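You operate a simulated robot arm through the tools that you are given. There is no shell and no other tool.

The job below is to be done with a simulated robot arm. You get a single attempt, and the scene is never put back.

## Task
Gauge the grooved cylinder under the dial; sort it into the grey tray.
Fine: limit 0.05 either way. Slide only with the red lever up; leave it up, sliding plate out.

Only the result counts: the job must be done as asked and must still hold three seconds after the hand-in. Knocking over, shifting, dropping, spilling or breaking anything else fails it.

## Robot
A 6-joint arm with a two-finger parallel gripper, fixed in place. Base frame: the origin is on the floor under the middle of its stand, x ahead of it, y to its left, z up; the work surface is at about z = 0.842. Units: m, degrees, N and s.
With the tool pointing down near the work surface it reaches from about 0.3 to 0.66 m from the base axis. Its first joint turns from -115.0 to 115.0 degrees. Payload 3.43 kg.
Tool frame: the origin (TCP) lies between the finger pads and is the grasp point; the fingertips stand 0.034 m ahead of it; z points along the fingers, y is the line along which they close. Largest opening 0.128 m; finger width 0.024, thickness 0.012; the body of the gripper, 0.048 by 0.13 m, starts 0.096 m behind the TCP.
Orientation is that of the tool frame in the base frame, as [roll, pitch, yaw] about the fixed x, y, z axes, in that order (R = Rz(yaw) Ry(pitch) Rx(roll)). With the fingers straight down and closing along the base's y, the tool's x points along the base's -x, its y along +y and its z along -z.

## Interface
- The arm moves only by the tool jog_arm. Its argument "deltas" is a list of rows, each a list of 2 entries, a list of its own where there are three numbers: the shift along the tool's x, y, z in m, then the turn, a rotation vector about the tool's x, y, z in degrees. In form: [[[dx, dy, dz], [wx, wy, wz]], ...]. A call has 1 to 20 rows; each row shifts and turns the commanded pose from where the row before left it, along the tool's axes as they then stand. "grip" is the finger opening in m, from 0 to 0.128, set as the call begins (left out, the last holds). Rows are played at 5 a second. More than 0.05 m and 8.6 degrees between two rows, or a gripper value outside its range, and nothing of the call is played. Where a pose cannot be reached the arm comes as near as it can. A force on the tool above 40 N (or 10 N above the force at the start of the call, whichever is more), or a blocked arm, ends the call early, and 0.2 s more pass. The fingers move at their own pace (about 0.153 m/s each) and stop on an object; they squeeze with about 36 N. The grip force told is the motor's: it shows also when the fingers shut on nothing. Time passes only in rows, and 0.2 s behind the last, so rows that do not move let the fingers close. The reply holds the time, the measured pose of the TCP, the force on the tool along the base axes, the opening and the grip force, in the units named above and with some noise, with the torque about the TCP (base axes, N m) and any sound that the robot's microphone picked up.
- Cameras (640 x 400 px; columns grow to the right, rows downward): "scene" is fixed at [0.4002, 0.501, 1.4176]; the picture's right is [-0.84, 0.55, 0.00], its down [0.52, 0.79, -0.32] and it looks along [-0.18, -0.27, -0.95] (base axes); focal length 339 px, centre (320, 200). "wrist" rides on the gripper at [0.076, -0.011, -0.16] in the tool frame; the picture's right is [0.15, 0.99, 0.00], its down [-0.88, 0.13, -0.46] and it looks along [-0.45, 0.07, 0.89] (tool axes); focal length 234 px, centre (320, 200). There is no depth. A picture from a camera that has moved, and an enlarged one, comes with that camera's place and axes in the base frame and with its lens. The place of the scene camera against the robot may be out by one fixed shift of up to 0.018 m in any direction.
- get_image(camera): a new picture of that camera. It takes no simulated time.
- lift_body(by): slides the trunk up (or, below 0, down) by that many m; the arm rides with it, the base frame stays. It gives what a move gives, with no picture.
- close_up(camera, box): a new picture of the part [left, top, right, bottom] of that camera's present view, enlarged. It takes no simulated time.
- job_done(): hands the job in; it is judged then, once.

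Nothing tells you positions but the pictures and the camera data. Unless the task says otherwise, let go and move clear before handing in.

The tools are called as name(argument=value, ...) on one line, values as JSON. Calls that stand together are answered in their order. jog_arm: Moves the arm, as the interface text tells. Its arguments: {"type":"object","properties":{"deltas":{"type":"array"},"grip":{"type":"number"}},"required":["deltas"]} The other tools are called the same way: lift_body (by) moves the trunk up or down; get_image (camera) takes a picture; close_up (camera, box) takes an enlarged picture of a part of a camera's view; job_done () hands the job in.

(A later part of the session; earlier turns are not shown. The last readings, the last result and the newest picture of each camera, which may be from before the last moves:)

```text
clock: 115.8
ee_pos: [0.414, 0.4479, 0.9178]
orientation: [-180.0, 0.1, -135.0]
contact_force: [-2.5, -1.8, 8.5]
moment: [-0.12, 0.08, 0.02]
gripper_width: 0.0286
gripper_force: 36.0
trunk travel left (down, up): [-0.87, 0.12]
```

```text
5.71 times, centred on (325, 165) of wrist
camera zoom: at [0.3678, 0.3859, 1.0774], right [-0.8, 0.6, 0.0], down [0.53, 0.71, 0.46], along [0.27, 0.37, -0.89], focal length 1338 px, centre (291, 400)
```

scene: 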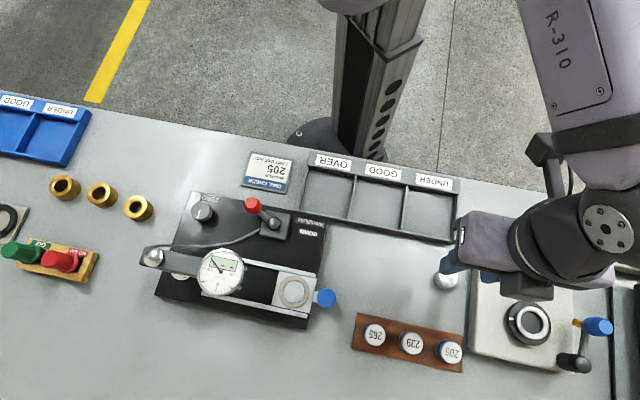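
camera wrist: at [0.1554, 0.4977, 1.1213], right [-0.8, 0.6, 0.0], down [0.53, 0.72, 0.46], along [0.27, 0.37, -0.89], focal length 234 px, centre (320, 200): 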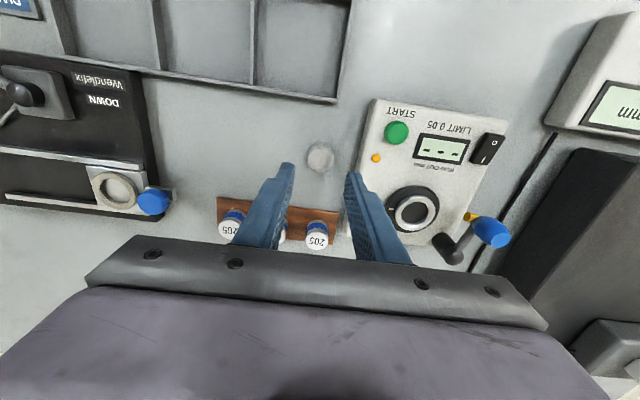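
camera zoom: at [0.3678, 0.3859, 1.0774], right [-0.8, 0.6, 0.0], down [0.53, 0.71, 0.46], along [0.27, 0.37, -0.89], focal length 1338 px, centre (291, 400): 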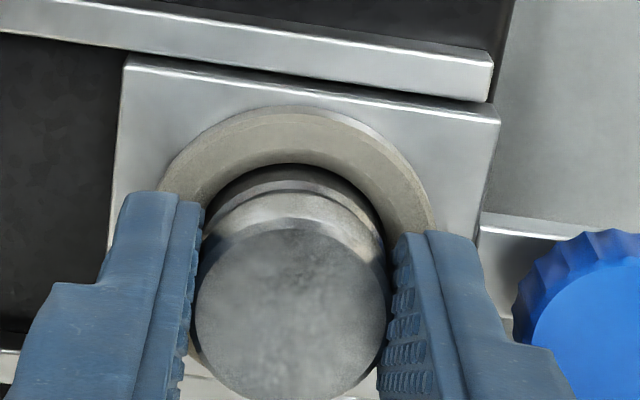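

Contact is now centred. To be sure the part is inside the bore, I raise half a millimetre and nudge sideways to feel the wall.

jog_arm(deltas=[[[0, 0, -0.0012], [0, 0, 0]], [[-0.003, 0, 0], [0, 0, 0]], [[0, 0, 0], [0, 0, 0]]])

jog_arm(deltas=[[[0.003, 0, 0], [0, 0, 0]], [[0.003, 0, 0], [0, 0, 0]], [[0, 0, 0], [0, 0, 0]]])

close_up(camera="wrist", box=[290, 130, 360, 200])

```text
clock: 116.6
ee_pos: [0.4148, 0.4478, 0.9182]
orientation: [179.9, -0.1, -135.0]
contact_force: [-4.8, -4.3, 5.4]
moment: [-0.2, 0.17, -0.01]
gripper_width: 0.0285
gripper_force: 36.4
trunk travel left (down, up): [-0.87, 0.12]
```

```text
clock: 117.4
ee_pos: [0.413, 0.4455, 0.9183]
orientation: [180.0, 0.3, -135.0]
contact_force: [6.3, 6.7, 4.4]
moment: [0.31, -0.27, 0.05]
gripper_width: 0.0283
gripper_force: 35.6
trunk travel left (down, up): [-0.87, 0.12]
```

```text
5.71 times, centred on (325, 165) of wrist
camera zoom: at [0.3673, 0.3844, 1.0772], right [-0.8, 0.6, 0.0], down [0.53, 0.71, 0.46], along [0.27, 0.37, -0.89], focal length 1338 px, centre (291, 400)
```

zoom: 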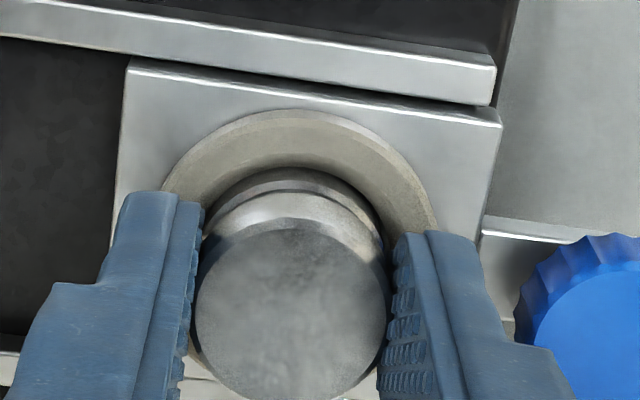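

Both directions meet a wall, so the part is in the bore. I re-centre and release.

jog_arm(deltas=[[[-0.0022, 0, 0], [0, 0, 0]], [[0, 0, 0.0003], [0, 0, 0]], [[0, 0, 0], [0, 0, 0]]])

jog_arm(deltas=[[[0, 0, 0], [0, 0, 0]], [[0, 0, 0], [0, 0, 0]], [[0, 0, 0], [0, 0, 0]]], grip=0.038)

close_up(camera="wrist", box=[270, 110, 380, 210])

```text
clock: 118.2
ee_pos: [0.4117, 0.4479, 0.9182]
orientation: [180.0, 0.2, -135.1]
contact_force: [2.8, 4.0, 11.6]
moment: [0.19, -0.1, 0.05]
gripper_width: 0.0284
gripper_force: 35.8
trunk travel left (down, up): [-0.87, 0.12]
```

```text
clock: 119.0
ee_pos: [0.4126, 0.447, 0.9169]
orientation: [-180.0, 0.1, -135.0]
contact_force: [0.4, -0.2, -0.7]
moment: [0.02, 0.0, 0.02]
gripper_width: 0.0383
gripper_force: 0.0
trunk travel left (down, up): [-0.87, 0.12]
```

```text
4.00 times, centred on (325, 160) of wrist
camera zoom: at [0.3677, 0.3853, 1.0763], right [-0.8, 0.6, 0.0], down [0.53, 0.71, 0.46], along [0.27, 0.37, -0.89], focal length 937 px, centre (300, 360)
```

zoom: 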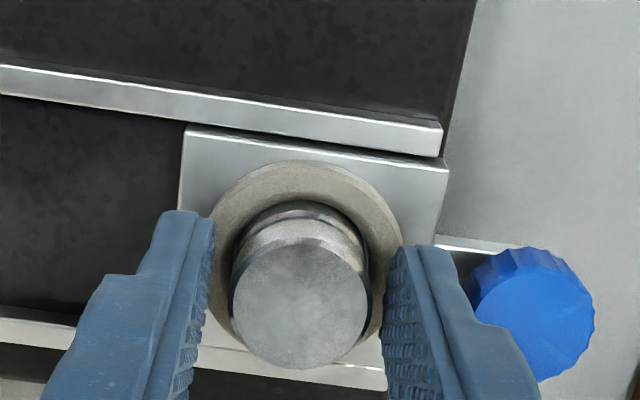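

Released cleanly. Lift off and reorient to the knob pose again.

jog_arm(deltas=[[[0, 0, -0.005], [0, 0, 0]], [[0, 0, -0.03], [0, 0, 0]], [[0, 0, -0.045], [0, 0, 0]], [[0.0014, 0.0245, -0.005], [0, 0, 0]], [[0.0013, 0.0245, 0], [0, 0, 0]], [[0, 0, 0], [0, 0, 7.5]], [[0, 0, 0], [0, 0, 7.5]], [[0, 0, 0], [0, 0, 7.5]], [[0, 0, 0], [0, 0, 7.5]], [[0, 0, 0], [0, 0, 7.5]], [[0, 0, 0], [0, 0, 7.5]], [[0, 0, 0], [0, 0, 7.5]], [[0, 0, 0], [0, 0, 7.5]], [[0, 0, 0], [0, 0, 7.5]], [[0, 0, 0], [0, 0, 7.5]], [[0, 0, 0], [0, 0, 7.5]], [[0, 0, 0], [0, 0, 7.5]], [[0, 0, 0], [0, -7.5, 0]], [[0, 0, 0], [0, -7.5, 0]], [[0, 0, 0], [0, 0, 0]]])

close_up(camera="wrist", box=[250, 90, 390, 220])

close_up(camera="scene", box=[180, 180, 360, 320])

```text
clock: 123.2
ee_pos: [0.3749, 0.4809, 1.0019]
orientation: [180.0, 15.1, 134.9]
contact_force: [0.1, -0.1, 0.3]
moment: [-0.01, -0.05, 0.01]
gripper_width: 0.038
gripper_force: 0.0
trunk travel left (down, up): [-0.87, 0.12]
```

```text
3.08 times, centred on (320, 155) of wrist
camera zoom: at [0.2876, 0.5538, 1.1363], right [0.6, 0.8, -0.04], down [0.61, -0.43, 0.67], along [0.52, -0.42, -0.74], focal length 720 px, centre (320, 338)
```

zoom: 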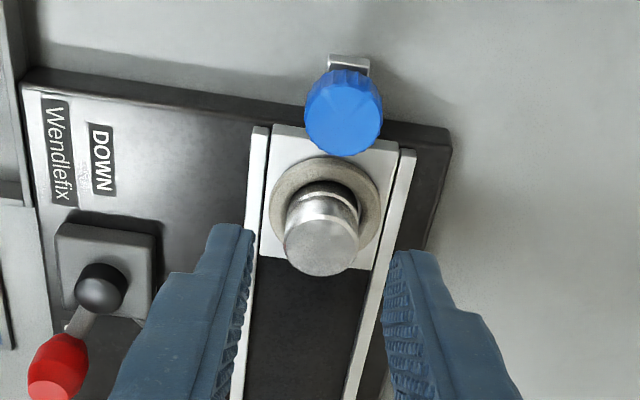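

```text
2.86 times, centred on (270, 250) of scene
camera zoom: at [0.4002, 0.501, 1.4176], right [-0.84, 0.55, 0.0], down [0.52, 0.79, -0.32], along [-0.18, -0.27, -0.95], focal length 969 px, centre (463, 57)
```

zoom: 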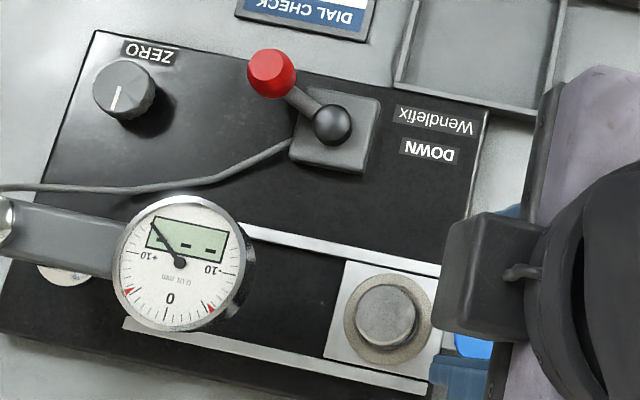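

The part stands properly in the seat, lever up. Down onto the knob as before.

jog_arm(deltas=[[[0.0079, 0.002, 0.0199], [0, 0, 0]], [[0.0079, 0.002, 0.0199], [0, 0, 0]], [[0.0079, 0, 0.0199], [0, 0, 0]], [[0, 0, 0], [0, 0, 0]]], grip=0.042)

close_up(camera="wrist", box=[260, 110, 380, 210])

```text
clock: 124.2
ee_pos: [0.3777, 0.4866, 0.9408]
orientation: [179.9, 15.0, 135.0]
contact_force: [0.1, 0.0, 0.4]
moment: [0.02, 0.03, 0.03]
gripper_width: 0.0418
gripper_force: 0.0
trunk travel left (down, up): [-0.87, 0.12]
```

```text
4.00 times, centred on (320, 160) of wrist
camera zoom: at [0.2876, 0.5591, 1.0741], right [0.6, 0.8, -0.04], down [0.61, -0.43, 0.67], along [0.52, -0.42, -0.74], focal length 937 px, centre (320, 360)
```

zoom: 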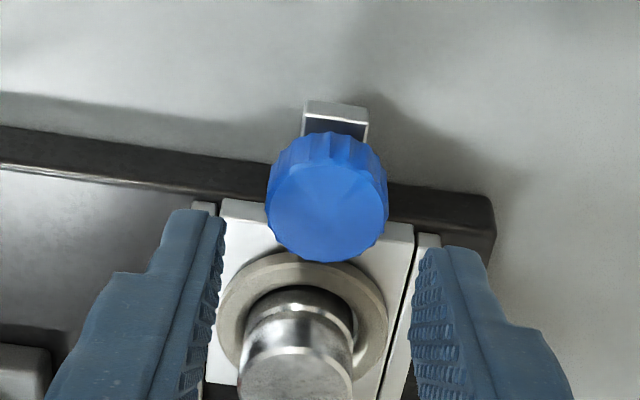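

jog_arm(deltas=[[[0.004, 0.0008, 0.01], [0, 0, 0]], [[0.0039, 0, 0.0099], [0, 0, 0]], [[0, 0, 0], [0, 0, 0]]])

jog_arm(deltas=[[[0, 0, 0], [0, 0, 0]], [[0, 0, 0], [0, 0, 0]], [[0, 0, 0], [0, 0, 0]]], grip=0.015)

close_up(camera="wrist", box=[260, 110, 380, 210])

```text
clock: 125.0
ee_pos: [0.3732, 0.4904, 0.9173]
orientation: [180.0, 15.0, 135.0]
contact_force: [0.4, 0.4, 0.5]
moment: [0.0, -0.02, -0.03]
gripper_width: 0.042
gripper_force: 0.1
trunk travel left (down, up): [-0.87, 0.12]
```

```text
clock: 125.8
ee_pos: [0.372, 0.4898, 0.918]
orientation: [-180.0, 15.1, 134.9]
contact_force: [-2.7, -0.8, -0.6]
moment: [0.15, -0.09, -0.03]
gripper_width: 0.0277
gripper_force: 44.9
trunk travel left (down, up): [-0.87, 0.12]
```

```text
4.00 times, centred on (320, 160) of wrist
camera zoom: at [0.2842, 0.563, 1.0517], right [0.6, 0.8, -0.04], down [0.61, -0.43, 0.67], along [0.52, -0.42, -0.74], focal length 937 px, centre (320, 360)
```

zoom: 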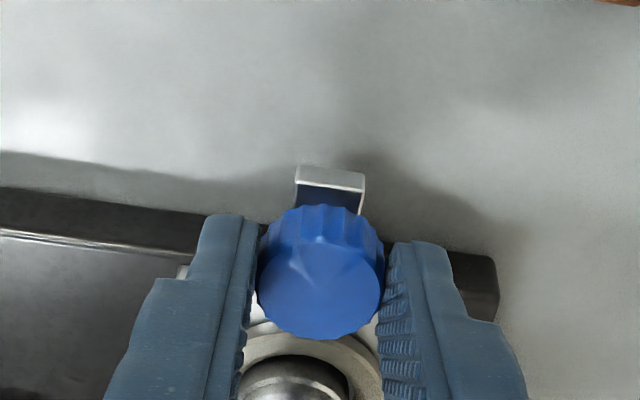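

Gripped. Push in (lever is up).

jog_arm(deltas=[[[-0.0029, 0, 0.0008], [0, 0, 0]], [[-0.0058, 0, 0.0016], [0, 0, 0]], [[-0.0077, 0, 0.0021], [0, 0, 0]], [[-0.0077, 0.0003, 0.0021], [0, 0, 0]], [[-0.0077, 0, 0.0021], [0, 0, 0]], [[-0.0077, 0.0003, 0.0021], [0, 0, 0]], [[0, 0, 0], [0, 0, 0]]])

close_up(camera="scene", box=[180, 180, 360, 320])

```text
clock: 127.4
ee_pos: [0.4022, 0.4618, 0.9177]
orientation: [179.9, 15.1, 134.9]
contact_force: [-9.3, -10.1, 5.7]
moment: [0.12, 0.36, -0.12]
gripper_width: 0.0276
gripper_force: 44.8
trunk travel left (down, up): [-0.87, 0.12]
```

```text
2.86 times, centred on (270, 250) of scene
camera zoom: at [0.4002, 0.501, 1.4176], right [-0.84, 0.55, 0.0], down [0.52, 0.79, -0.32], along [-0.18, -0.27, -0.95], focal length 969 px, centre (463, 57)
```

zoom: 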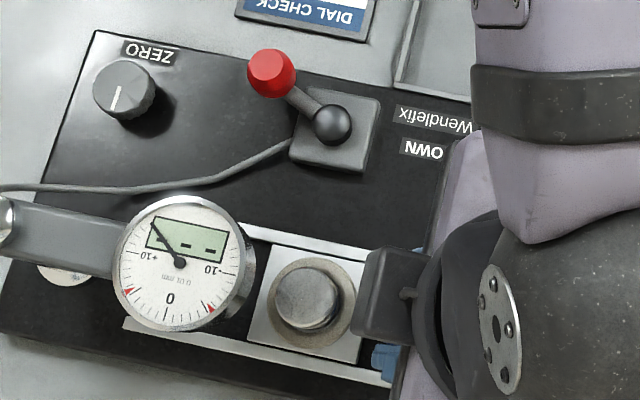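

jog_arm(deltas=[[[-0.0002, -0.0025, -0.0005], [0, 0, 0]], [[0, 0, 0], [0, 0, 0]]])

jog_arm(deltas=[[[-0.0058, 0, 0.0016], [0, 0, 0]], [[-0.0077, 0, 0.0021], [0, 0, 0]], [[-0.0077, 0, 0.0021], [0, 0, 0]], [[0, 0, 0], [0, 0, 0]]])

```text
clock: 128.0
ee_pos: [0.4016, 0.4608, 0.9184]
orientation: [179.8, 15.1, 135.1]
contact_force: [-0.3, -1.7, 3.3]
moment: [-0.42, -0.26, -0.12]
gripper_width: 0.0275
gripper_force: 45.1
trunk travel left (down, up): [-0.87, 0.12]
```

```text
clock: 129.0
ee_pos: [0.4175, 0.4456, 0.9183]
orientation: [179.7, 15.1, 134.9]
contact_force: [5.7, 5.1, 9.2]
moment: [-0.06, -0.14, 0.22]
gripper_width: 0.0275
gripper_force: 45.0
trunk travel left (down, up): [-0.87, 0.12]
```

jog_arm(deltas=[[[-0.0061, 0.0015, 0.0006], [0, 0, 0]], [[-0.0058, 0, 0.0016], [0, 0, 0]], [[-0.0058, 0, 0.0016], [0, 0, 0]], [[0, 0, 0], [0, 0, 0]]])

jog_arm(deltas=[[[-0.0029, 0, 0.0008], [0, 0, 0]], [[-0.0019, 0, 0.0005], [0, 0, 0]], [[0, 0, 0], [0, 0, 0]]])

close_up(camera="wrist", box=[240, 120, 400, 260])

```text
clock: 130.0
ee_pos: [0.4311, 0.4316, 0.9174]
orientation: [180.0, 15.0, 134.9]
contact_force: [-0.1, -1.8, 1.9]
moment: [0.43, 0.25, -0.03]
gripper_width: 0.0276
gripper_force: 44.6
trunk travel left (down, up): [-0.87, 0.12]
```

```text
clock: 130.8
ee_pos: [0.4337, 0.4295, 0.9174]
orientation: [-179.8, 15.0, 135.0]
contact_force: [-2.0, -2.7, -6.9]
moment: [0.38, -0.05, 0.0]
gripper_width: 0.0273
gripper_force: 45.4
trunk travel left (down, up): [-0.87, 0.12]
```

```text
2.86 times, centred on (320, 190) of wrist
camera zoom: at [0.3454, 0.5025, 1.0516], right [0.6, 0.8, -0.04], down [0.61, -0.42, 0.67], along [0.52, -0.43, -0.74], focal length 669 px, centre (320, 229)
```

zoom: 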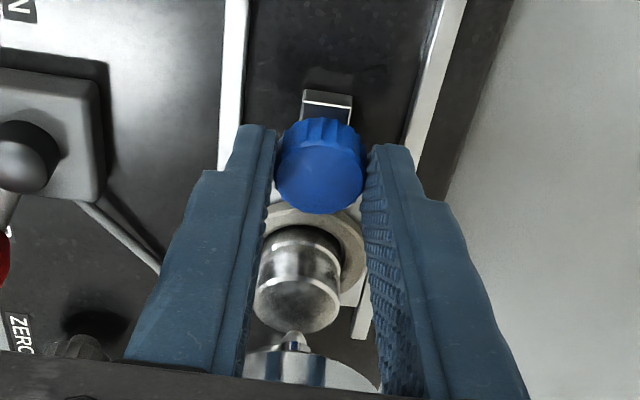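

jog_arm(deltas=[[[-0.0019, 0, 0.0008], [0, 0, 0]], [[-0.0019, 0, 0.0006], [0, 0, 0]], [[0, 0, 0], [0, 0, 0]]])

jog_arm(deltas=[[[-0.0015, 0, 0.0004], [0, 0, 0]], [[0, 0, 0], [0, 0, 0]]])

close_up(camera="wrist", box=[240, 120, 400, 260])

```text
clock: 131.6
ee_pos: [0.4352, 0.426, 0.9179]
orientation: [-179.9, 14.9, 134.9]
contact_force: [-3.8, -3.4, -5.1]
moment: [-0.02, -0.01, -0.04]
gripper_width: 0.0278
gripper_force: 45.0
trunk travel left (down, up): [-0.87, 0.12]
```

```text
clock: 132.2
ee_pos: [0.4362, 0.427, 0.9186]
orientation: [180.0, 15.0, 135.0]
contact_force: [-9.3, 0.7, -5.8]
moment: [-0.26, -0.25, -0.1]
gripper_width: 0.0275
gripper_force: 44.8
trunk travel left (down, up): [-0.87, 0.12]
```

```text
2.86 times, centred on (320, 190) of wrist
camera zoom: at [0.3477, 0.4994, 1.0517], right [0.6, 0.8, -0.04], down [0.61, -0.43, 0.67], along [0.52, -0.42, -0.74], focal length 669 px, centre (320, 229)
```

zoom: 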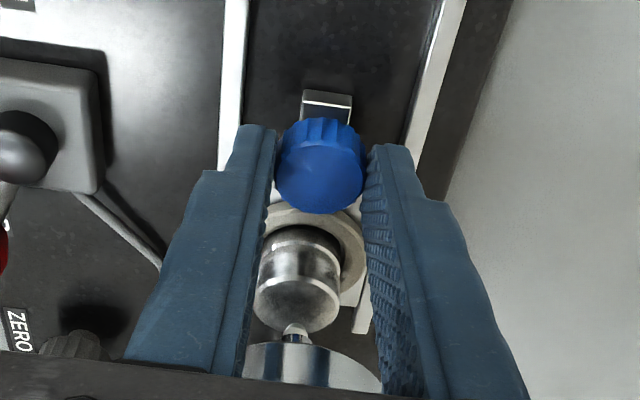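

End stop reached (7 N). Release the knob, rise, and go to the lever as before.

jog_arm(deltas=[[[0.001, 0, 0.0002], [0, 0, 0]], [[0, 0, 0], [0, 0, 0]]])

jog_arm(deltas=[[[0, 0, 0], [0, 0, 0]], [[0, 0, 0], [0, 0, 0]]], grip=0.0315)

jog_arm(deltas=[[[-0.0004, 0, -0.0014], [0, 0, 0]], [[-0.0008, 0, -0.0029], [0, 0, 0]], [[-0.0013, 0, -0.0048], [0, 0, 0]], [[0, 0, -0.02], [0, 0, 0]], [[0, 0, -0.03], [0, 0, 0]], [[0, 0, -0.03], [0, 0, 0]], [[0, 0, -0.03], [0, 0, 0]], [[0, 0, 0], [0, 7.5, 0]], [[0, 0, 0], [0, 7.5, 0]], [[0, 0, 0], [0, 0, 0]]])

close_up(camera="scene", box=[180, 180, 360, 320])

get_image(camera="wrist")

```text
clock: 132.8
ee_pos: [0.437, 0.4267, 0.9173]
orientation: [-180.0, 15.0, 135.0]
contact_force: [-9.9, -0.6, -3.9]
moment: [0.1, 0.8, -0.02]
gripper_width: 0.0277
gripper_force: 44.8
trunk travel left (down, up): [-0.87, 0.12]
```

```text
clock: 133.4
ee_pos: [0.4386, 0.4266, 0.9181]
orientation: [179.9, 15.0, 135.0]
contact_force: [0.3, 0.0, -0.3]
moment: [0.0, 0.03, -0.01]
gripper_width: 0.0315
gripper_force: 0.1
trunk travel left (down, up): [-0.87, 0.12]
```

```text
clock: 135.6
ee_pos: [0.4164, 0.447, 1.0346]
orientation: [180.0, -0.1, 135.0]
contact_force: [0.2, 0.3, -0.2]
moment: [0.02, -0.01, -0.02]
gripper_width: 0.0314
gripper_force: 0.0
trunk travel left (down, up): [-0.87, 0.12]
```

```text
2.86 times, centred on (270, 250) of scene
camera zoom: at [0.4002, 0.501, 1.4176], right [-0.84, 0.55, 0.0], down [0.52, 0.79, -0.32], along [-0.18, -0.27, -0.95], focal length 969 px, centre (463, 57)
```

zoom: 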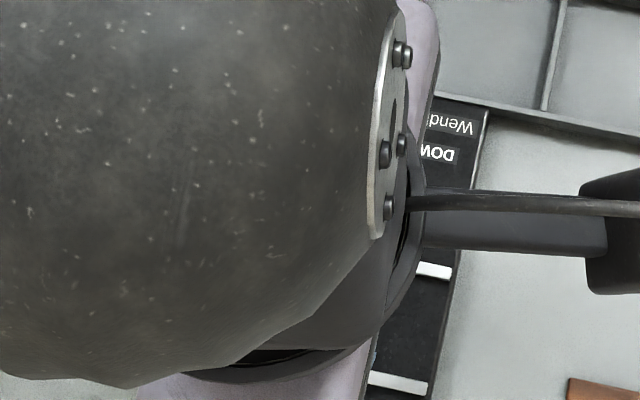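

```text
taken
camera wrist: at [0.3548, 0.4925, 1.1938], right [0.6, 0.8, 0.0], down [0.72, -0.53, 0.45], along [0.37, -0.27, -0.89], focal length 234 px, centre (320, 200)
```

wrist: 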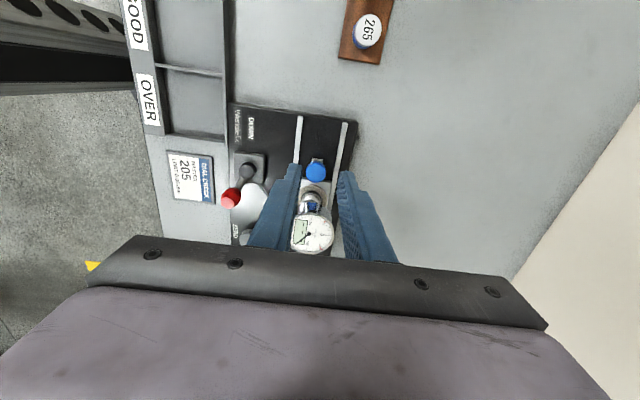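

jog_arm(deltas=[[[-0.0216, -0.0205, 0], [0, 0, 0]], [[-0.0216, -0.0205, 0], [0, 0, 0]], [[-0.0216, -0.0205, 0], [0, 0, 0]], [[-0.0216, -0.0205, 0], [0, 0, 0]], [[0, 0, 0.03], [0, 0, 0]], [[0, 0, 0], [0, 0, 0]]], grip=0.0)

close_up(camera="wrist", box=[240, 60, 400, 220])

close_up(camera="scene", box=[180, 180, 360, 320])

```text
clock: 137.0
ee_pos: [0.4187, 0.3266, 1.0068]
orientation: [179.9, 0.0, 134.8]
contact_force: [-0.2, 0.1, -0.2]
moment: [0.0, -0.03, -0.02]
gripper_width: 0.0
gripper_force: 32.9
trunk travel left (down, up): [-0.87, 0.12]
```

```text
2.50 times, centred on (320, 140) of wrist
camera zoom: at [0.3576, 0.3717, 1.1659], right [0.6, 0.8, 0.0], down [0.71, -0.53, 0.46], along [0.37, -0.27, -0.89], focal length 585 px, centre (320, 350)
```

zoom: 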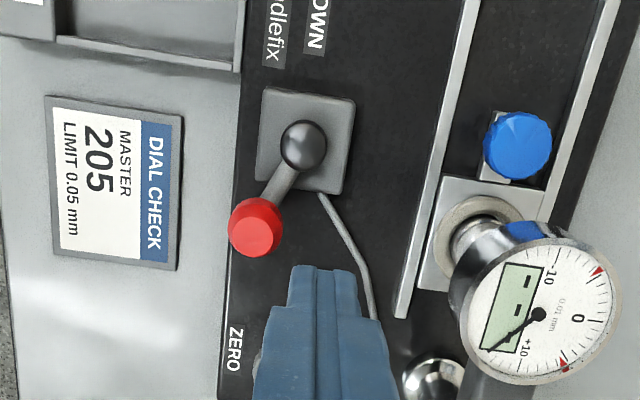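

```text
2.86 times, centred on (270, 250) of scene
camera zoom: at [0.4002, 0.501, 1.4176], right [-0.84, 0.55, 0.0], down [0.52, 0.79, -0.32], along [-0.18, -0.27, -0.95], focal length 969 px, centre (463, 57)
```

zoom: 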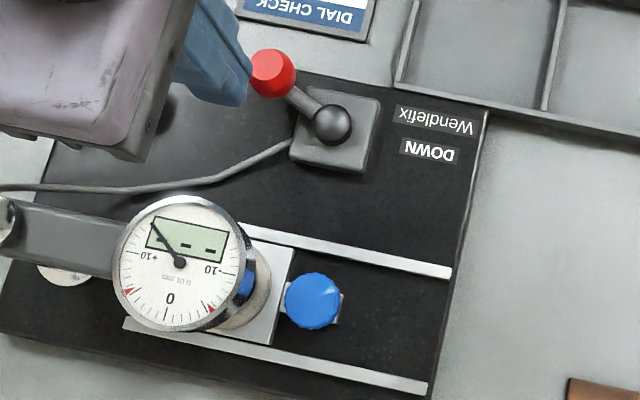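

jog_arm(deltas=[[[0, 0.001, 0.035], [0, 0, 0]], [[0, 0, 0.03], [0, 0, 0]], [[0, 0, 0.0195], [0, 0, 0]], [[0, 0, 0], [0, 0, 0]]])

jog_arm(deltas=[[[0.0005, -0.004, 0], [0, 0, 0]], [[0, -0.004, 0], [0, 0, 0]], [[0, -0.004, 0], [0, 0, 0]], [[-0.001, -0.0049, 0], [0, 0, 0]], [[0.0009, -0.0051, 0], [0, 0, 0]], [[0.0016, -0.0049, 0], [0, 0, 0]], [[0.0023, -0.0046, 0], [0, 0, 0]], [[0.0028, -0.0043, 0], [0, 0, 0]], [[0, 0, 0], [0, 0, 0]]])

close_up(camera="wrist", box=[240, 60, 400, 200])

close_up(camera="scene", box=[190, 180, 340, 300])

```text
clock: 138.0
ee_pos: [0.4193, 0.329, 0.9197]
orientation: [179.9, 0.0, 135.0]
contact_force: [-0.5, 0.5, -0.2]
moment: [-0.02, 0.02, 0.01]
gripper_width: 0.0
gripper_force: 33.1
trunk travel left (down, up): [-0.87, 0.12]
```

```text
clock: 140.0
ee_pos: [0.3874, 0.3036, 0.9178]
orientation: [-179.7, 0.0, 135.0]
contact_force: [0.4, 0.0, -0.4]
moment: [0.01, -0.01, -0.01]
gripper_width: 0.0
gripper_force: 32.9
trunk travel left (down, up): [-0.87, 0.12]
```

```text
2.86 times, centred on (320, 130) of wrist
camera zoom: at [0.3277, 0.3504, 1.077], right [0.6, 0.8, -0.01], down [0.72, -0.53, 0.45], along [0.36, -0.28, -0.89], focal length 669 px, centre (320, 400)
```

zoom: 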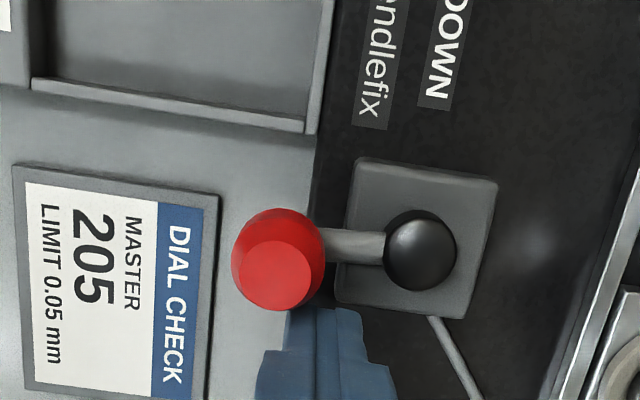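

```text
3.33 times, centred on (265, 240) of scene
camera zoom: at [0.4002, 0.501, 1.4176], right [-0.84, 0.55, 0.0], down [0.52, 0.79, -0.32], along [-0.18, -0.27, -0.95], focal length 1130 px, centre (503, 67)
```

zoom: 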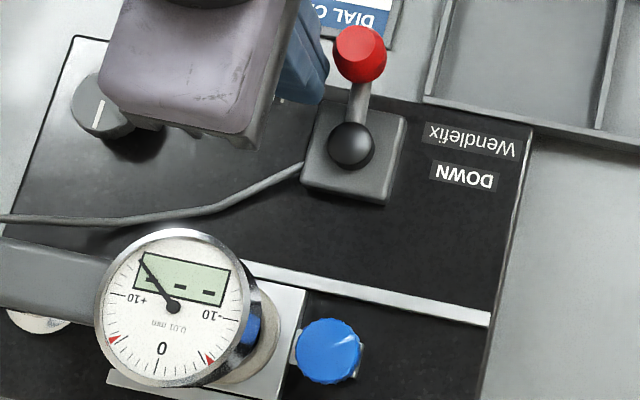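

jog_arm(deltas=[[[0.0038, -0.0025, -0.003], [0, 0, 0]], [[0.004, -0.0033, 0], [0, 0, 0]], [[0.0043, -0.0028, 0], [0, 0, 0]], [[0.0047, -0.0021, 0], [0, 0, 0]], [[0.005, -0.0014, 0], [0, 0, 0]], [[0.0051, -0.0007, 0], [0, 0, 0]], [[0.0043, -0.0003, 0], [0, 0, 0]], [[0.0051, 0.0007, 0], [0, 0, 0]], [[0.005, 0.0014, 0], [0, 0, 0]], [[0, 0, 0], [0, 0, 0]]])

close_up(camera="wrist", box=[240, 60, 400, 200])

close_up(camera="scene", box=[190, 180, 340, 300])

close_up(camera="scene", box=[195, 245, 250, 295])

```text
clock: 142.2
ee_pos: [0.3542, 0.3298, 0.9205]
orientation: [-179.9, 0.0, 135.0]
contact_force: [0.5, -2.9, -1.9]
moment: [-0.06, -0.08, -0.01]
gripper_width: 0.0001
gripper_force: 32.6
trunk travel left (down, up): [-0.87, 0.12]
```

```text
2.86 times, centred on (320, 130) of wrist
camera zoom: at [0.292, 0.3753, 1.0802], right [0.6, 0.8, 0.0], down [0.71, -0.53, 0.46], along [0.37, -0.27, -0.89], focal length 669 px, centre (320, 400)
```

zoom: 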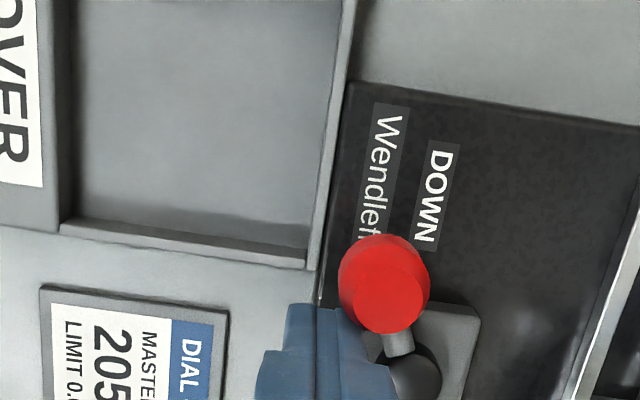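

```text
3.33 times, centred on (265, 240) of scene
camera zoom: at [0.4002, 0.501, 1.4176], right [-0.84, 0.55, 0.0], down [0.52, 0.79, -0.32], along [-0.18, -0.27, -0.95], focal length 1130 px, centre (503, 67)
```

zoom: 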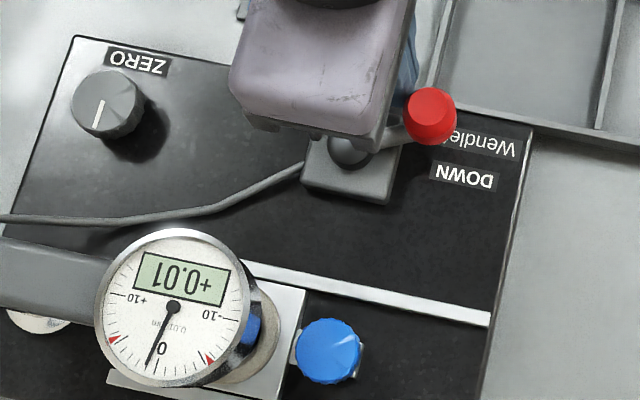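

```text
8.00 times, centred on (222, 270) of scene
camera zoom: at [0.4002, 0.501, 1.4176], right [-0.84, 0.55, 0.0], down [0.52, 0.79, -0.32], along [-0.18, -0.27, -0.95], focal length 2713 px, centre (1100, -360)
```

zoom: 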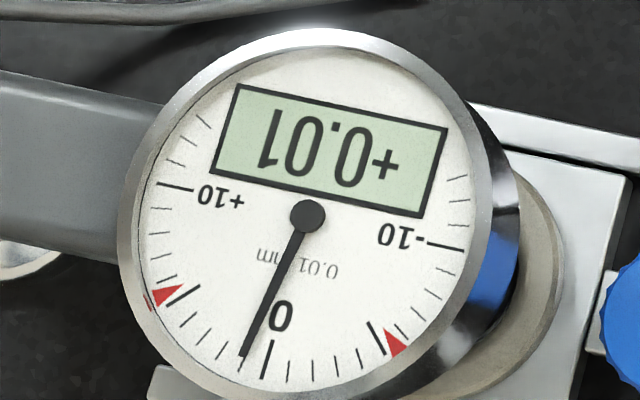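

The part reads +0.01 against +0.03 for the master, i.e. −0.02: within ±0.05, so GOOD. Now I back off, hop to the other side of the lever and swing it UP again.

jog_arm(deltas=[[[-0.004, -0.002, 0], [0, 0, 0]], [[-0.003, -0.002, 0], [0, 0, 0]], [[-0.001, 0, -0.025], [0, 0, 0]], [[0, 0, -0.025], [0, 0, 0]], [[0.0158, 0.028, 0], [0, 0, 0]], [[0.0157, 0.028, 0], [0, 0, 0]], [[0, 0, 0.025], [0, 0, 0]], [[0, 0, 0.025], [0, 0, 0]], [[0, 0, 0], [0, 0, 0]]])

close_up(camera="wrist", box=[200, 60, 400, 220])

close_up(camera="scene", box=[195, 245, 250, 295])

```text
clock: 144.2
ee_pos: [0.3736, 0.3843, 0.9222]
orientation: [179.9, -0.1, 135.0]
contact_force: [-0.6, -0.4, -0.1]
moment: [-0.02, -0.02, 0.02]
gripper_width: 0.0
gripper_force: 33.7
trunk travel left (down, up): [-0.87, 0.12]
```

```text
2.50 times, centred on (300, 140) of wrist
camera zoom: at [0.3126, 0.4288, 1.0812], right [0.6, 0.8, 0.0], down [0.71, -0.53, 0.46], along [0.37, -0.27, -0.89], focal length 585 px, centre (370, 350)
```

zoom: 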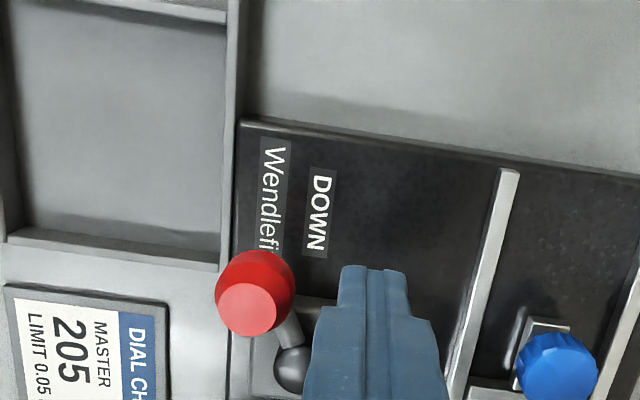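

```text
8.00 times, centred on (222, 270) of scene
camera zoom: at [0.4002, 0.501, 1.4176], right [-0.84, 0.55, 0.0], down [0.52, 0.79, -0.32], along [-0.18, -0.27, -0.95], focal length 2713 px, centre (1100, -360)
```

zoom: 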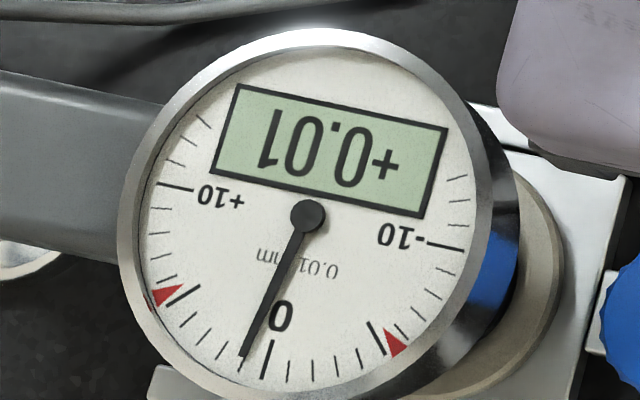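

Reading confirmed at +0.01. Same reverse sweep as before.

jog_arm(deltas=[[[-0.0006, -0.0044, 0], [0, 0, 0]], [[-0.0004, -0.0044, 0], [0, 0, 0]], [[-0.0003, -0.0044, 0], [0, 0, 0]], [[0.0006, -0.0051, 0], [0, 0, 0]], [[-0.0002, -0.0052, 0], [0, 0, 0]], [[-0.0009, -0.0051, 0], [0, 0, 0]], [[-0.0016, -0.0049, 0], [0, 0, 0]], [[-0.0023, -0.0046, 0], [0, 0, 0]], [[-0.0028, -0.0043, 0], [0, 0, 0]], [[-0.0035, -0.0038, 0], [0, 0, 0]], [[-0.003, -0.003, 0], [0, 0, 0]], [[-0.0043, -0.0028, 0], [0, 0, 0]], [[-0.0047, -0.0021, 0], [0, 0, 0]], [[-0.005, -0.0014, 0], [0, 0, 0]], [[-0.0051, -0.0007, 0], [0, 0, 0]], [[-0.0052, 0, 0], [0, 0, 0]], [[-0.0051, 0.0007, 0], [0, 0, 0]], [[0, 0, 0], [0, 0, 0]]])

close_up(camera="wrist", box=[200, 60, 400, 220])

close_up(camera="scene", box=[190, 180, 340, 300])

```text
clock: 148.0
ee_pos: [0.3657, 0.3127, 0.9218]
orientation: [180.0, 0.0, 135.0]
contact_force: [0.0, 1.1, 0.8]
moment: [0.04, -0.01, 0.0]
gripper_width: 0.0
gripper_force: 32.6
trunk travel left (down, up): [-0.87, 0.12]
```

```text
2.50 times, centred on (300, 140) of wrist
camera zoom: at [0.3045, 0.358, 1.0808], right [0.6, 0.8, 0.0], down [0.71, -0.53, 0.46], along [0.37, -0.27, -0.89], focal length 585 px, centre (370, 350)
```

zoom: 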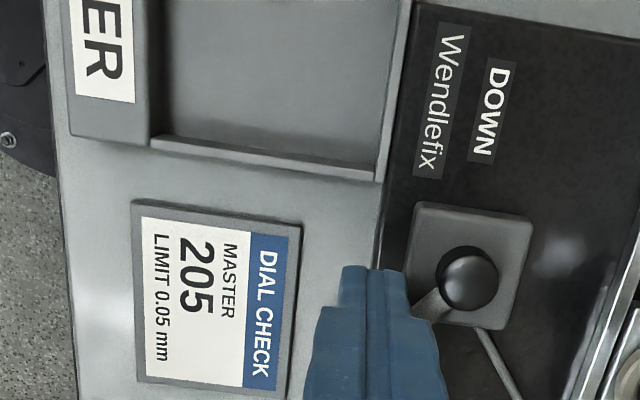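

```text
3.33 times, centred on (265, 240) of scene
camera zoom: at [0.4002, 0.501, 1.4176], right [-0.84, 0.55, 0.0], down [0.52, 0.79, -0.32], along [-0.18, -0.27, -0.95], focal length 1130 px, centre (503, 67)
```

zoom: 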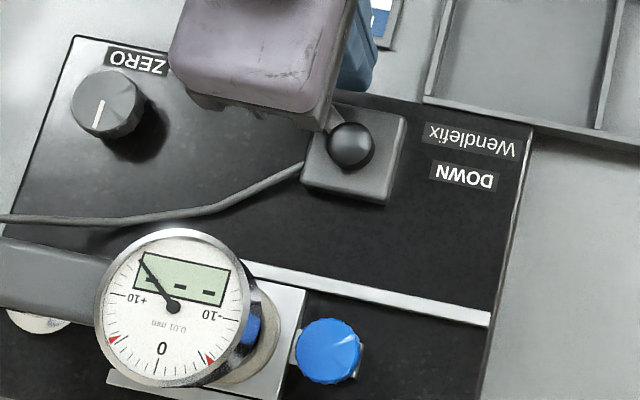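

jog_arm(deltas=[[[-0.004, 0.0012, 0], [0, 0, 0]], [[-0.004, 0.0018, 0], [0, 0, 0]], [[-0.0025, 0.0013, 0], [0, 0, 0]], [[0, 0, 0], [0, 0, 0]]])

close_up(camera="scene", box=[190, 180, 340, 300])

```text
clock: 149.0
ee_pos: [0.3718, 0.3085, 0.9216]
orientation: [-179.9, 0.0, 134.9]
contact_force: [-20.8, 8.7, 3.1]
moment: [0.22, 0.6, 0.12]
gripper_width: 0.0
gripper_force: 33.1
trunk travel left (down, up): [-0.87, 0.12]
```

```text
3.33 times, centred on (265, 240) of scene
camera zoom: at [0.4002, 0.501, 1.4176], right [-0.84, 0.55, 0.0], down [0.52, 0.79, -0.32], along [-0.18, -0.27, -0.95], focal length 1130 px, centre (503, 67)
```

zoom: 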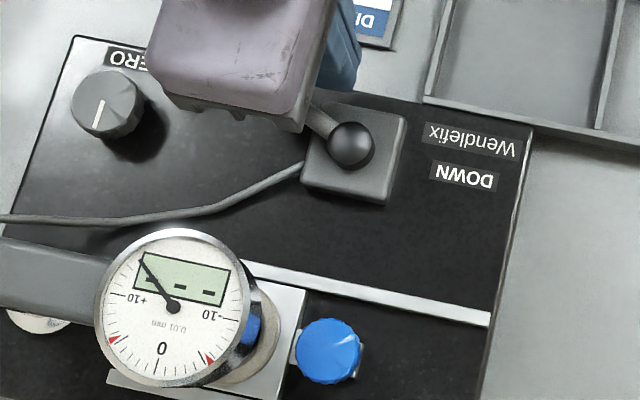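

UP stop reached again. Back off, rise, and return to the knob to pull the plate out.

jog_arm(deltas=[[[0.006, -0.001, 0], [0, 0, 0]], [[0.006, 0, 0], [0, 0, 0]], [[0, 0, -0.03], [0, 0, 0]], [[0, 0, -0.04], [0, 0, 0]], [[0, 0, -0.032], [0, 0, 0]], [[0, 0, 0], [0, 0, 0]]])

get_image(camera="scene")

get_image(camera="wrist")

```text
clock: 150.4
ee_pos: [0.3688, 0.3135, 1.0249]
orientation: [179.9, 0.0, 135.0]
contact_force: [0.4, -0.4, 0.3]
moment: [-0.03, 0.01, 0.0]
gripper_width: 0.0
gripper_force: 33.3
trunk travel left (down, up): [-0.87, 0.12]
```

```text
taken
```

scene: 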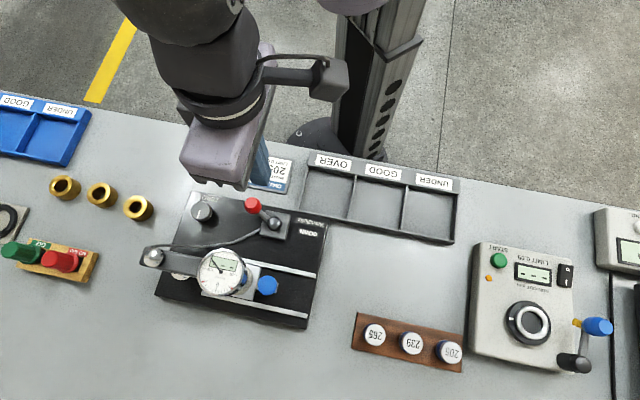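

```text
taken
camera wrist: at [0.3088, 0.3592, 1.1837], right [0.6, 0.8, 0.0], down [0.71, -0.53, 0.46], along [0.37, -0.27, -0.89], focal length 234 px, centre (320, 200)
```

wrist: 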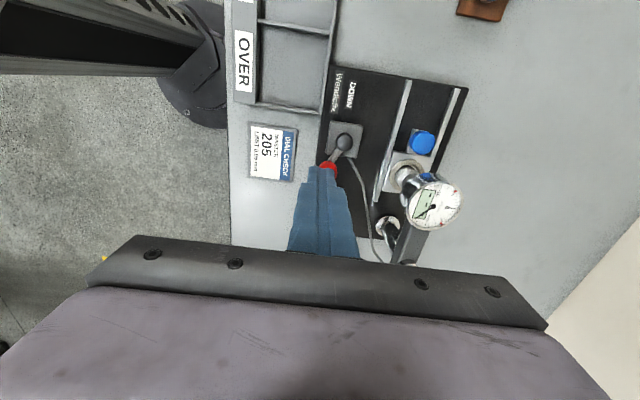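

jog_arm(deltas=[[[0.01375, 0.03175, 0], [0, 0, 0]], [[0.01375, 0.03175, 0], [0, 0, 0]], [[0.01375, 0.03175, 0], [0, 0, 0]], [[0.01375, 0.03175, 0], [0, 0, 0]], [[0, 0, 0], [0, -7.5, 0]], [[0, 0, 0], [0, -7.5, 0]], [[0.0061, 0, 0.0229], [0, 0, 0]], [[0, 0, 0.03], [0, 0, 0]], [[0, 0, 0.03], [0, 0, 0]], [[0, 0, 0], [0, 0, 0]]], grip=0.036)

close_up(camera="wrist", box=[240, 100, 400, 240])

```text
clock: 152.6
ee_pos: [0.427, 0.4309, 0.9414]
orientation: [-180.0, 15.0, 135.0]
contact_force: [0.9, 0.3, -0.4]
moment: [0.01, 0.0, 0.02]
gripper_width: 0.0361
gripper_force: 0.1
trunk travel left (down, up): [-0.87, 0.12]
```

```text
2.86 times, centred on (320, 170) of wrist
camera zoom: at [0.3381, 0.505, 1.076], right [0.6, 0.8, -0.04], down [0.61, -0.43, 0.67], along [0.52, -0.42, -0.74], focal length 669 px, centre (320, 286)
```

zoom: 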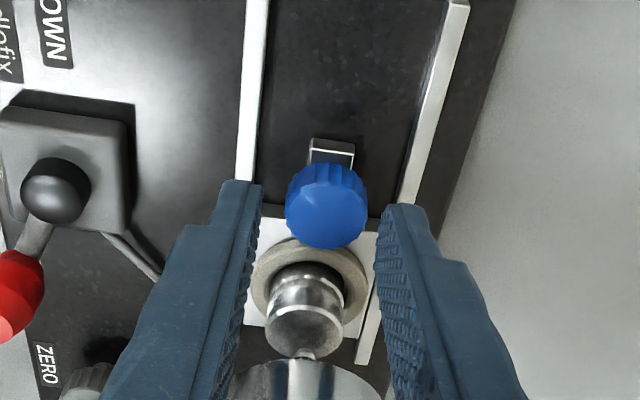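

jog_arm(deltas=[[[-0.0025, 0.0022, 0.0007], [0, 0, 0]], [[0, 0, 0.01], [0, 0, 0]], [[0, 0, 0], [0, 0, 0]]])

close_up(camera="wrist", box=[240, 100, 400, 240])

```text
clock: 153.4
ee_pos: [0.4334, 0.4303, 0.9311]
orientation: [179.9, 14.9, 135.1]
contact_force: [-0.5, 0.5, -0.1]
moment: [0.0, -0.02, 0.05]
gripper_width: 0.036
gripper_force: 0.0
trunk travel left (down, up): [-0.87, 0.12]
```

```text
2.86 times, centred on (320, 170) of wrist
camera zoom: at [0.3445, 0.5033, 1.0661], right [0.6, 0.8, -0.04], down [0.61, -0.43, 0.67], along [0.52, -0.42, -0.74], focal length 669 px, centre (320, 286)
```

zoom: 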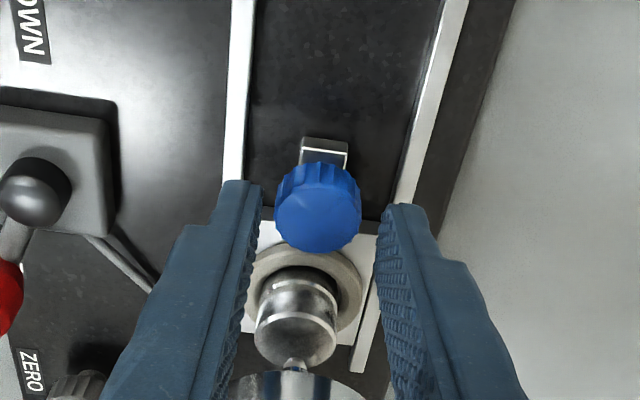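

Well centred on the knob. Down and grip.

jog_arm(deltas=[[[0, 0, 0.008], [0, 0, 0]], [[0, 0, 0.006], [0, 0, 0]], [[0, 0, 0], [0, 0, 0]]])

jog_arm(deltas=[[[0, 0, 0], [0, 0, 0]], [[0, 0, 0], [0, 0, 0]]], grip=0.015)

jog_arm(deltas=[[[0.0019, 0, -0.0005], [0, 0, 0]], [[0.0039, 0, -0.001], [0, 0, 0]], [[0.0077, 0, -0.0021], [0, 0, 0]], [[0.0077, 0, -0.0021], [0, 0, 0]], [[0, 0, 0], [0, 0, 0]]])

close_up(camera="scene", box=[180, 180, 360, 320])

```text
clock: 154.2
ee_pos: [0.4366, 0.4277, 0.9183]
orientation: [-179.9, 15.0, 135.0]
contact_force: [0.3, 0.6, 0.4]
moment: [0.03, 0.01, -0.02]
gripper_width: 0.0361
gripper_force: 0.1
trunk travel left (down, up): [-0.87, 0.12]
```

```text
clock: 154.8
ee_pos: [0.4355, 0.427, 0.9191]
orientation: [-179.8, 15.0, 135.0]
contact_force: [-4.1, -4.7, -1.2]
moment: [-0.16, -0.06, -0.11]
gripper_width: 0.0276
gripper_force: 44.9
trunk travel left (down, up): [-0.87, 0.12]
```

```text
clock: 156.0
ee_pos: [0.42, 0.4433, 0.9193]
orientation: [-179.9, 15.0, 135.0]
contact_force: [-8.5, -7.0, -8.4]
moment: [-0.29, -0.12, -0.03]
gripper_width: 0.0273
gripper_force: 45.0
trunk travel left (down, up): [-0.87, 0.12]
```

```text
2.86 times, centred on (270, 250) of scene
camera zoom: at [0.4002, 0.501, 1.4176], right [-0.84, 0.55, 0.0], down [0.52, 0.79, -0.32], along [-0.18, -0.27, -0.95], focal length 969 px, centre (463, 57)
```

zoom: 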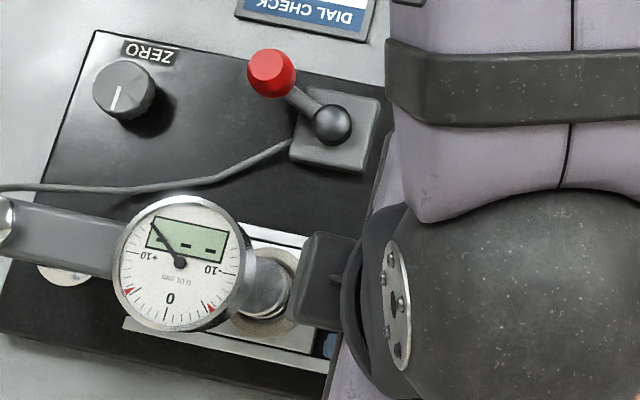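

jog_arm(deltas=[[[0.0003, -0.0015, 0.001], [0, 0, 0]], [[0.0058, 0, -0.0016], [0, 0, 0]], [[0.0077, 0, -0.0021], [0, 0, 0]], [[0.0077, 0, -0.0021], [0, 0, 0]], [[0, 0, 0], [0, 0, 0]]])

```text
clock: 157.2
ee_pos: [0.4041, 0.4591, 0.9185]
orientation: [179.9, 15.0, 135.0]
contact_force: [-0.6, -1.3, -3.6]
moment: [-0.23, 0.09, 0.07]
gripper_width: 0.0276
gripper_force: 45.6
trunk travel left (down, up): [-0.87, 0.12]
```

jog_arm(deltas=[[[0.0077, 0, -0.0021], [0, 0, 0]], [[0.0077, 0, -0.0021], [0, 0, 0]], [[0.0077, 0, -0.0021], [0, 0, 0]], [[0, 0, 0], [0, 0, 0]]])

close_up(camera="scene", box=[180, 180, 360, 320])

```text
clock: 158.2
ee_pos: [0.389, 0.4749, 0.9184]
orientation: [179.8, 15.1, 135.0]
contact_force: [-0.5, -1.1, 9.0]
moment: [-0.35, 0.2, -0.13]
gripper_width: 0.0277
gripper_force: 44.7
trunk travel left (down, up): [-0.87, 0.12]
```

```text
2.86 times, centred on (270, 250) of scene
camera zoom: at [0.4002, 0.501, 1.4176], right [-0.84, 0.55, 0.0], down [0.52, 0.79, -0.32], along [-0.18, -0.27, -0.95], focal length 969 px, centre (463, 57)
```

zoom: 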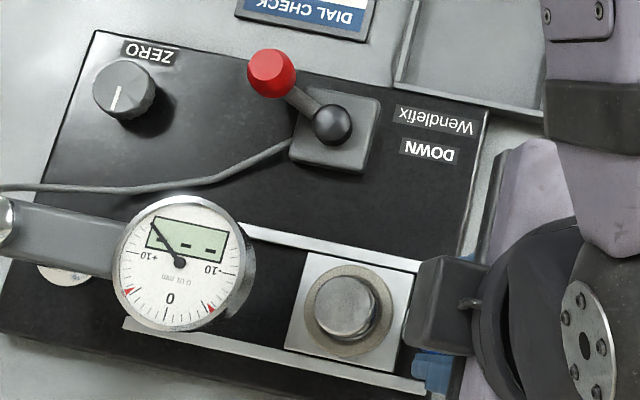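

jog_arm(deltas=[[[0.0055, 0, -0.0026], [0, 0, 0]], [[0.0058, 0, -0.0016], [0, 0, 0]], [[0.0048, 0, -0.0013], [0, 0, 0]], [[0, 0, 0], [0, 0, 0]]])

jog_arm(deltas=[[[0.0029, 0, -0.0008], [0, 0, 0]], [[0.0024, 0, -0.0006], [0, 0, 0]], [[0, 0, 0], [0, 0, 0]]])

jog_arm(deltas=[[[0.0019, 0, -0.0005], [0, 0, 0]], [[0.0015, 0, -0.0003], [0, 0, 0]], [[0, 0, 0], [0, 0, 0]]])

close_up(camera="scene", box=[180, 180, 360, 320])

```text
clock: 159.2
ee_pos: [0.3748, 0.4877, 0.9189]
orientation: [180.0, 15.0, 135.0]
contact_force: [-1.7, -0.6, 3.9]
moment: [-0.28, 0.03, -0.07]
gripper_width: 0.0278
gripper_force: 45.1
trunk travel left (down, up): [-0.87, 0.12]
```

```text
clock: 160.0
ee_pos: [0.3726, 0.4906, 0.9194]
orientation: [179.8, 15.0, 135.0]
contact_force: [1.9, -3.6, 3.7]
moment: [-0.04, 0.14, 0.03]
gripper_width: 0.0275
gripper_force: 44.5
trunk travel left (down, up): [-0.87, 0.12]
```

```text
clock: 160.8
ee_pos: [0.3718, 0.49, 0.9192]
orientation: [-179.9, 15.1, 134.8]
contact_force: [11.9, -13.8, 0.6]
moment: [0.08, -0.23, -0.16]
gripper_width: 0.0277
gripper_force: 45.2
trunk travel left (down, up): [-0.87, 0.12]
```

```text
2.86 times, centred on (270, 250) of scene
camera zoom: at [0.4002, 0.501, 1.4176], right [-0.84, 0.55, 0.0], down [0.52, 0.79, -0.32], along [-0.18, -0.27, -0.95], focal length 969 px, centre (463, 57)
```

zoom: 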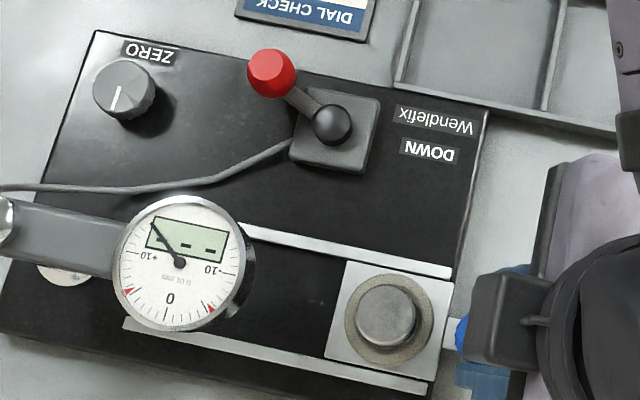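

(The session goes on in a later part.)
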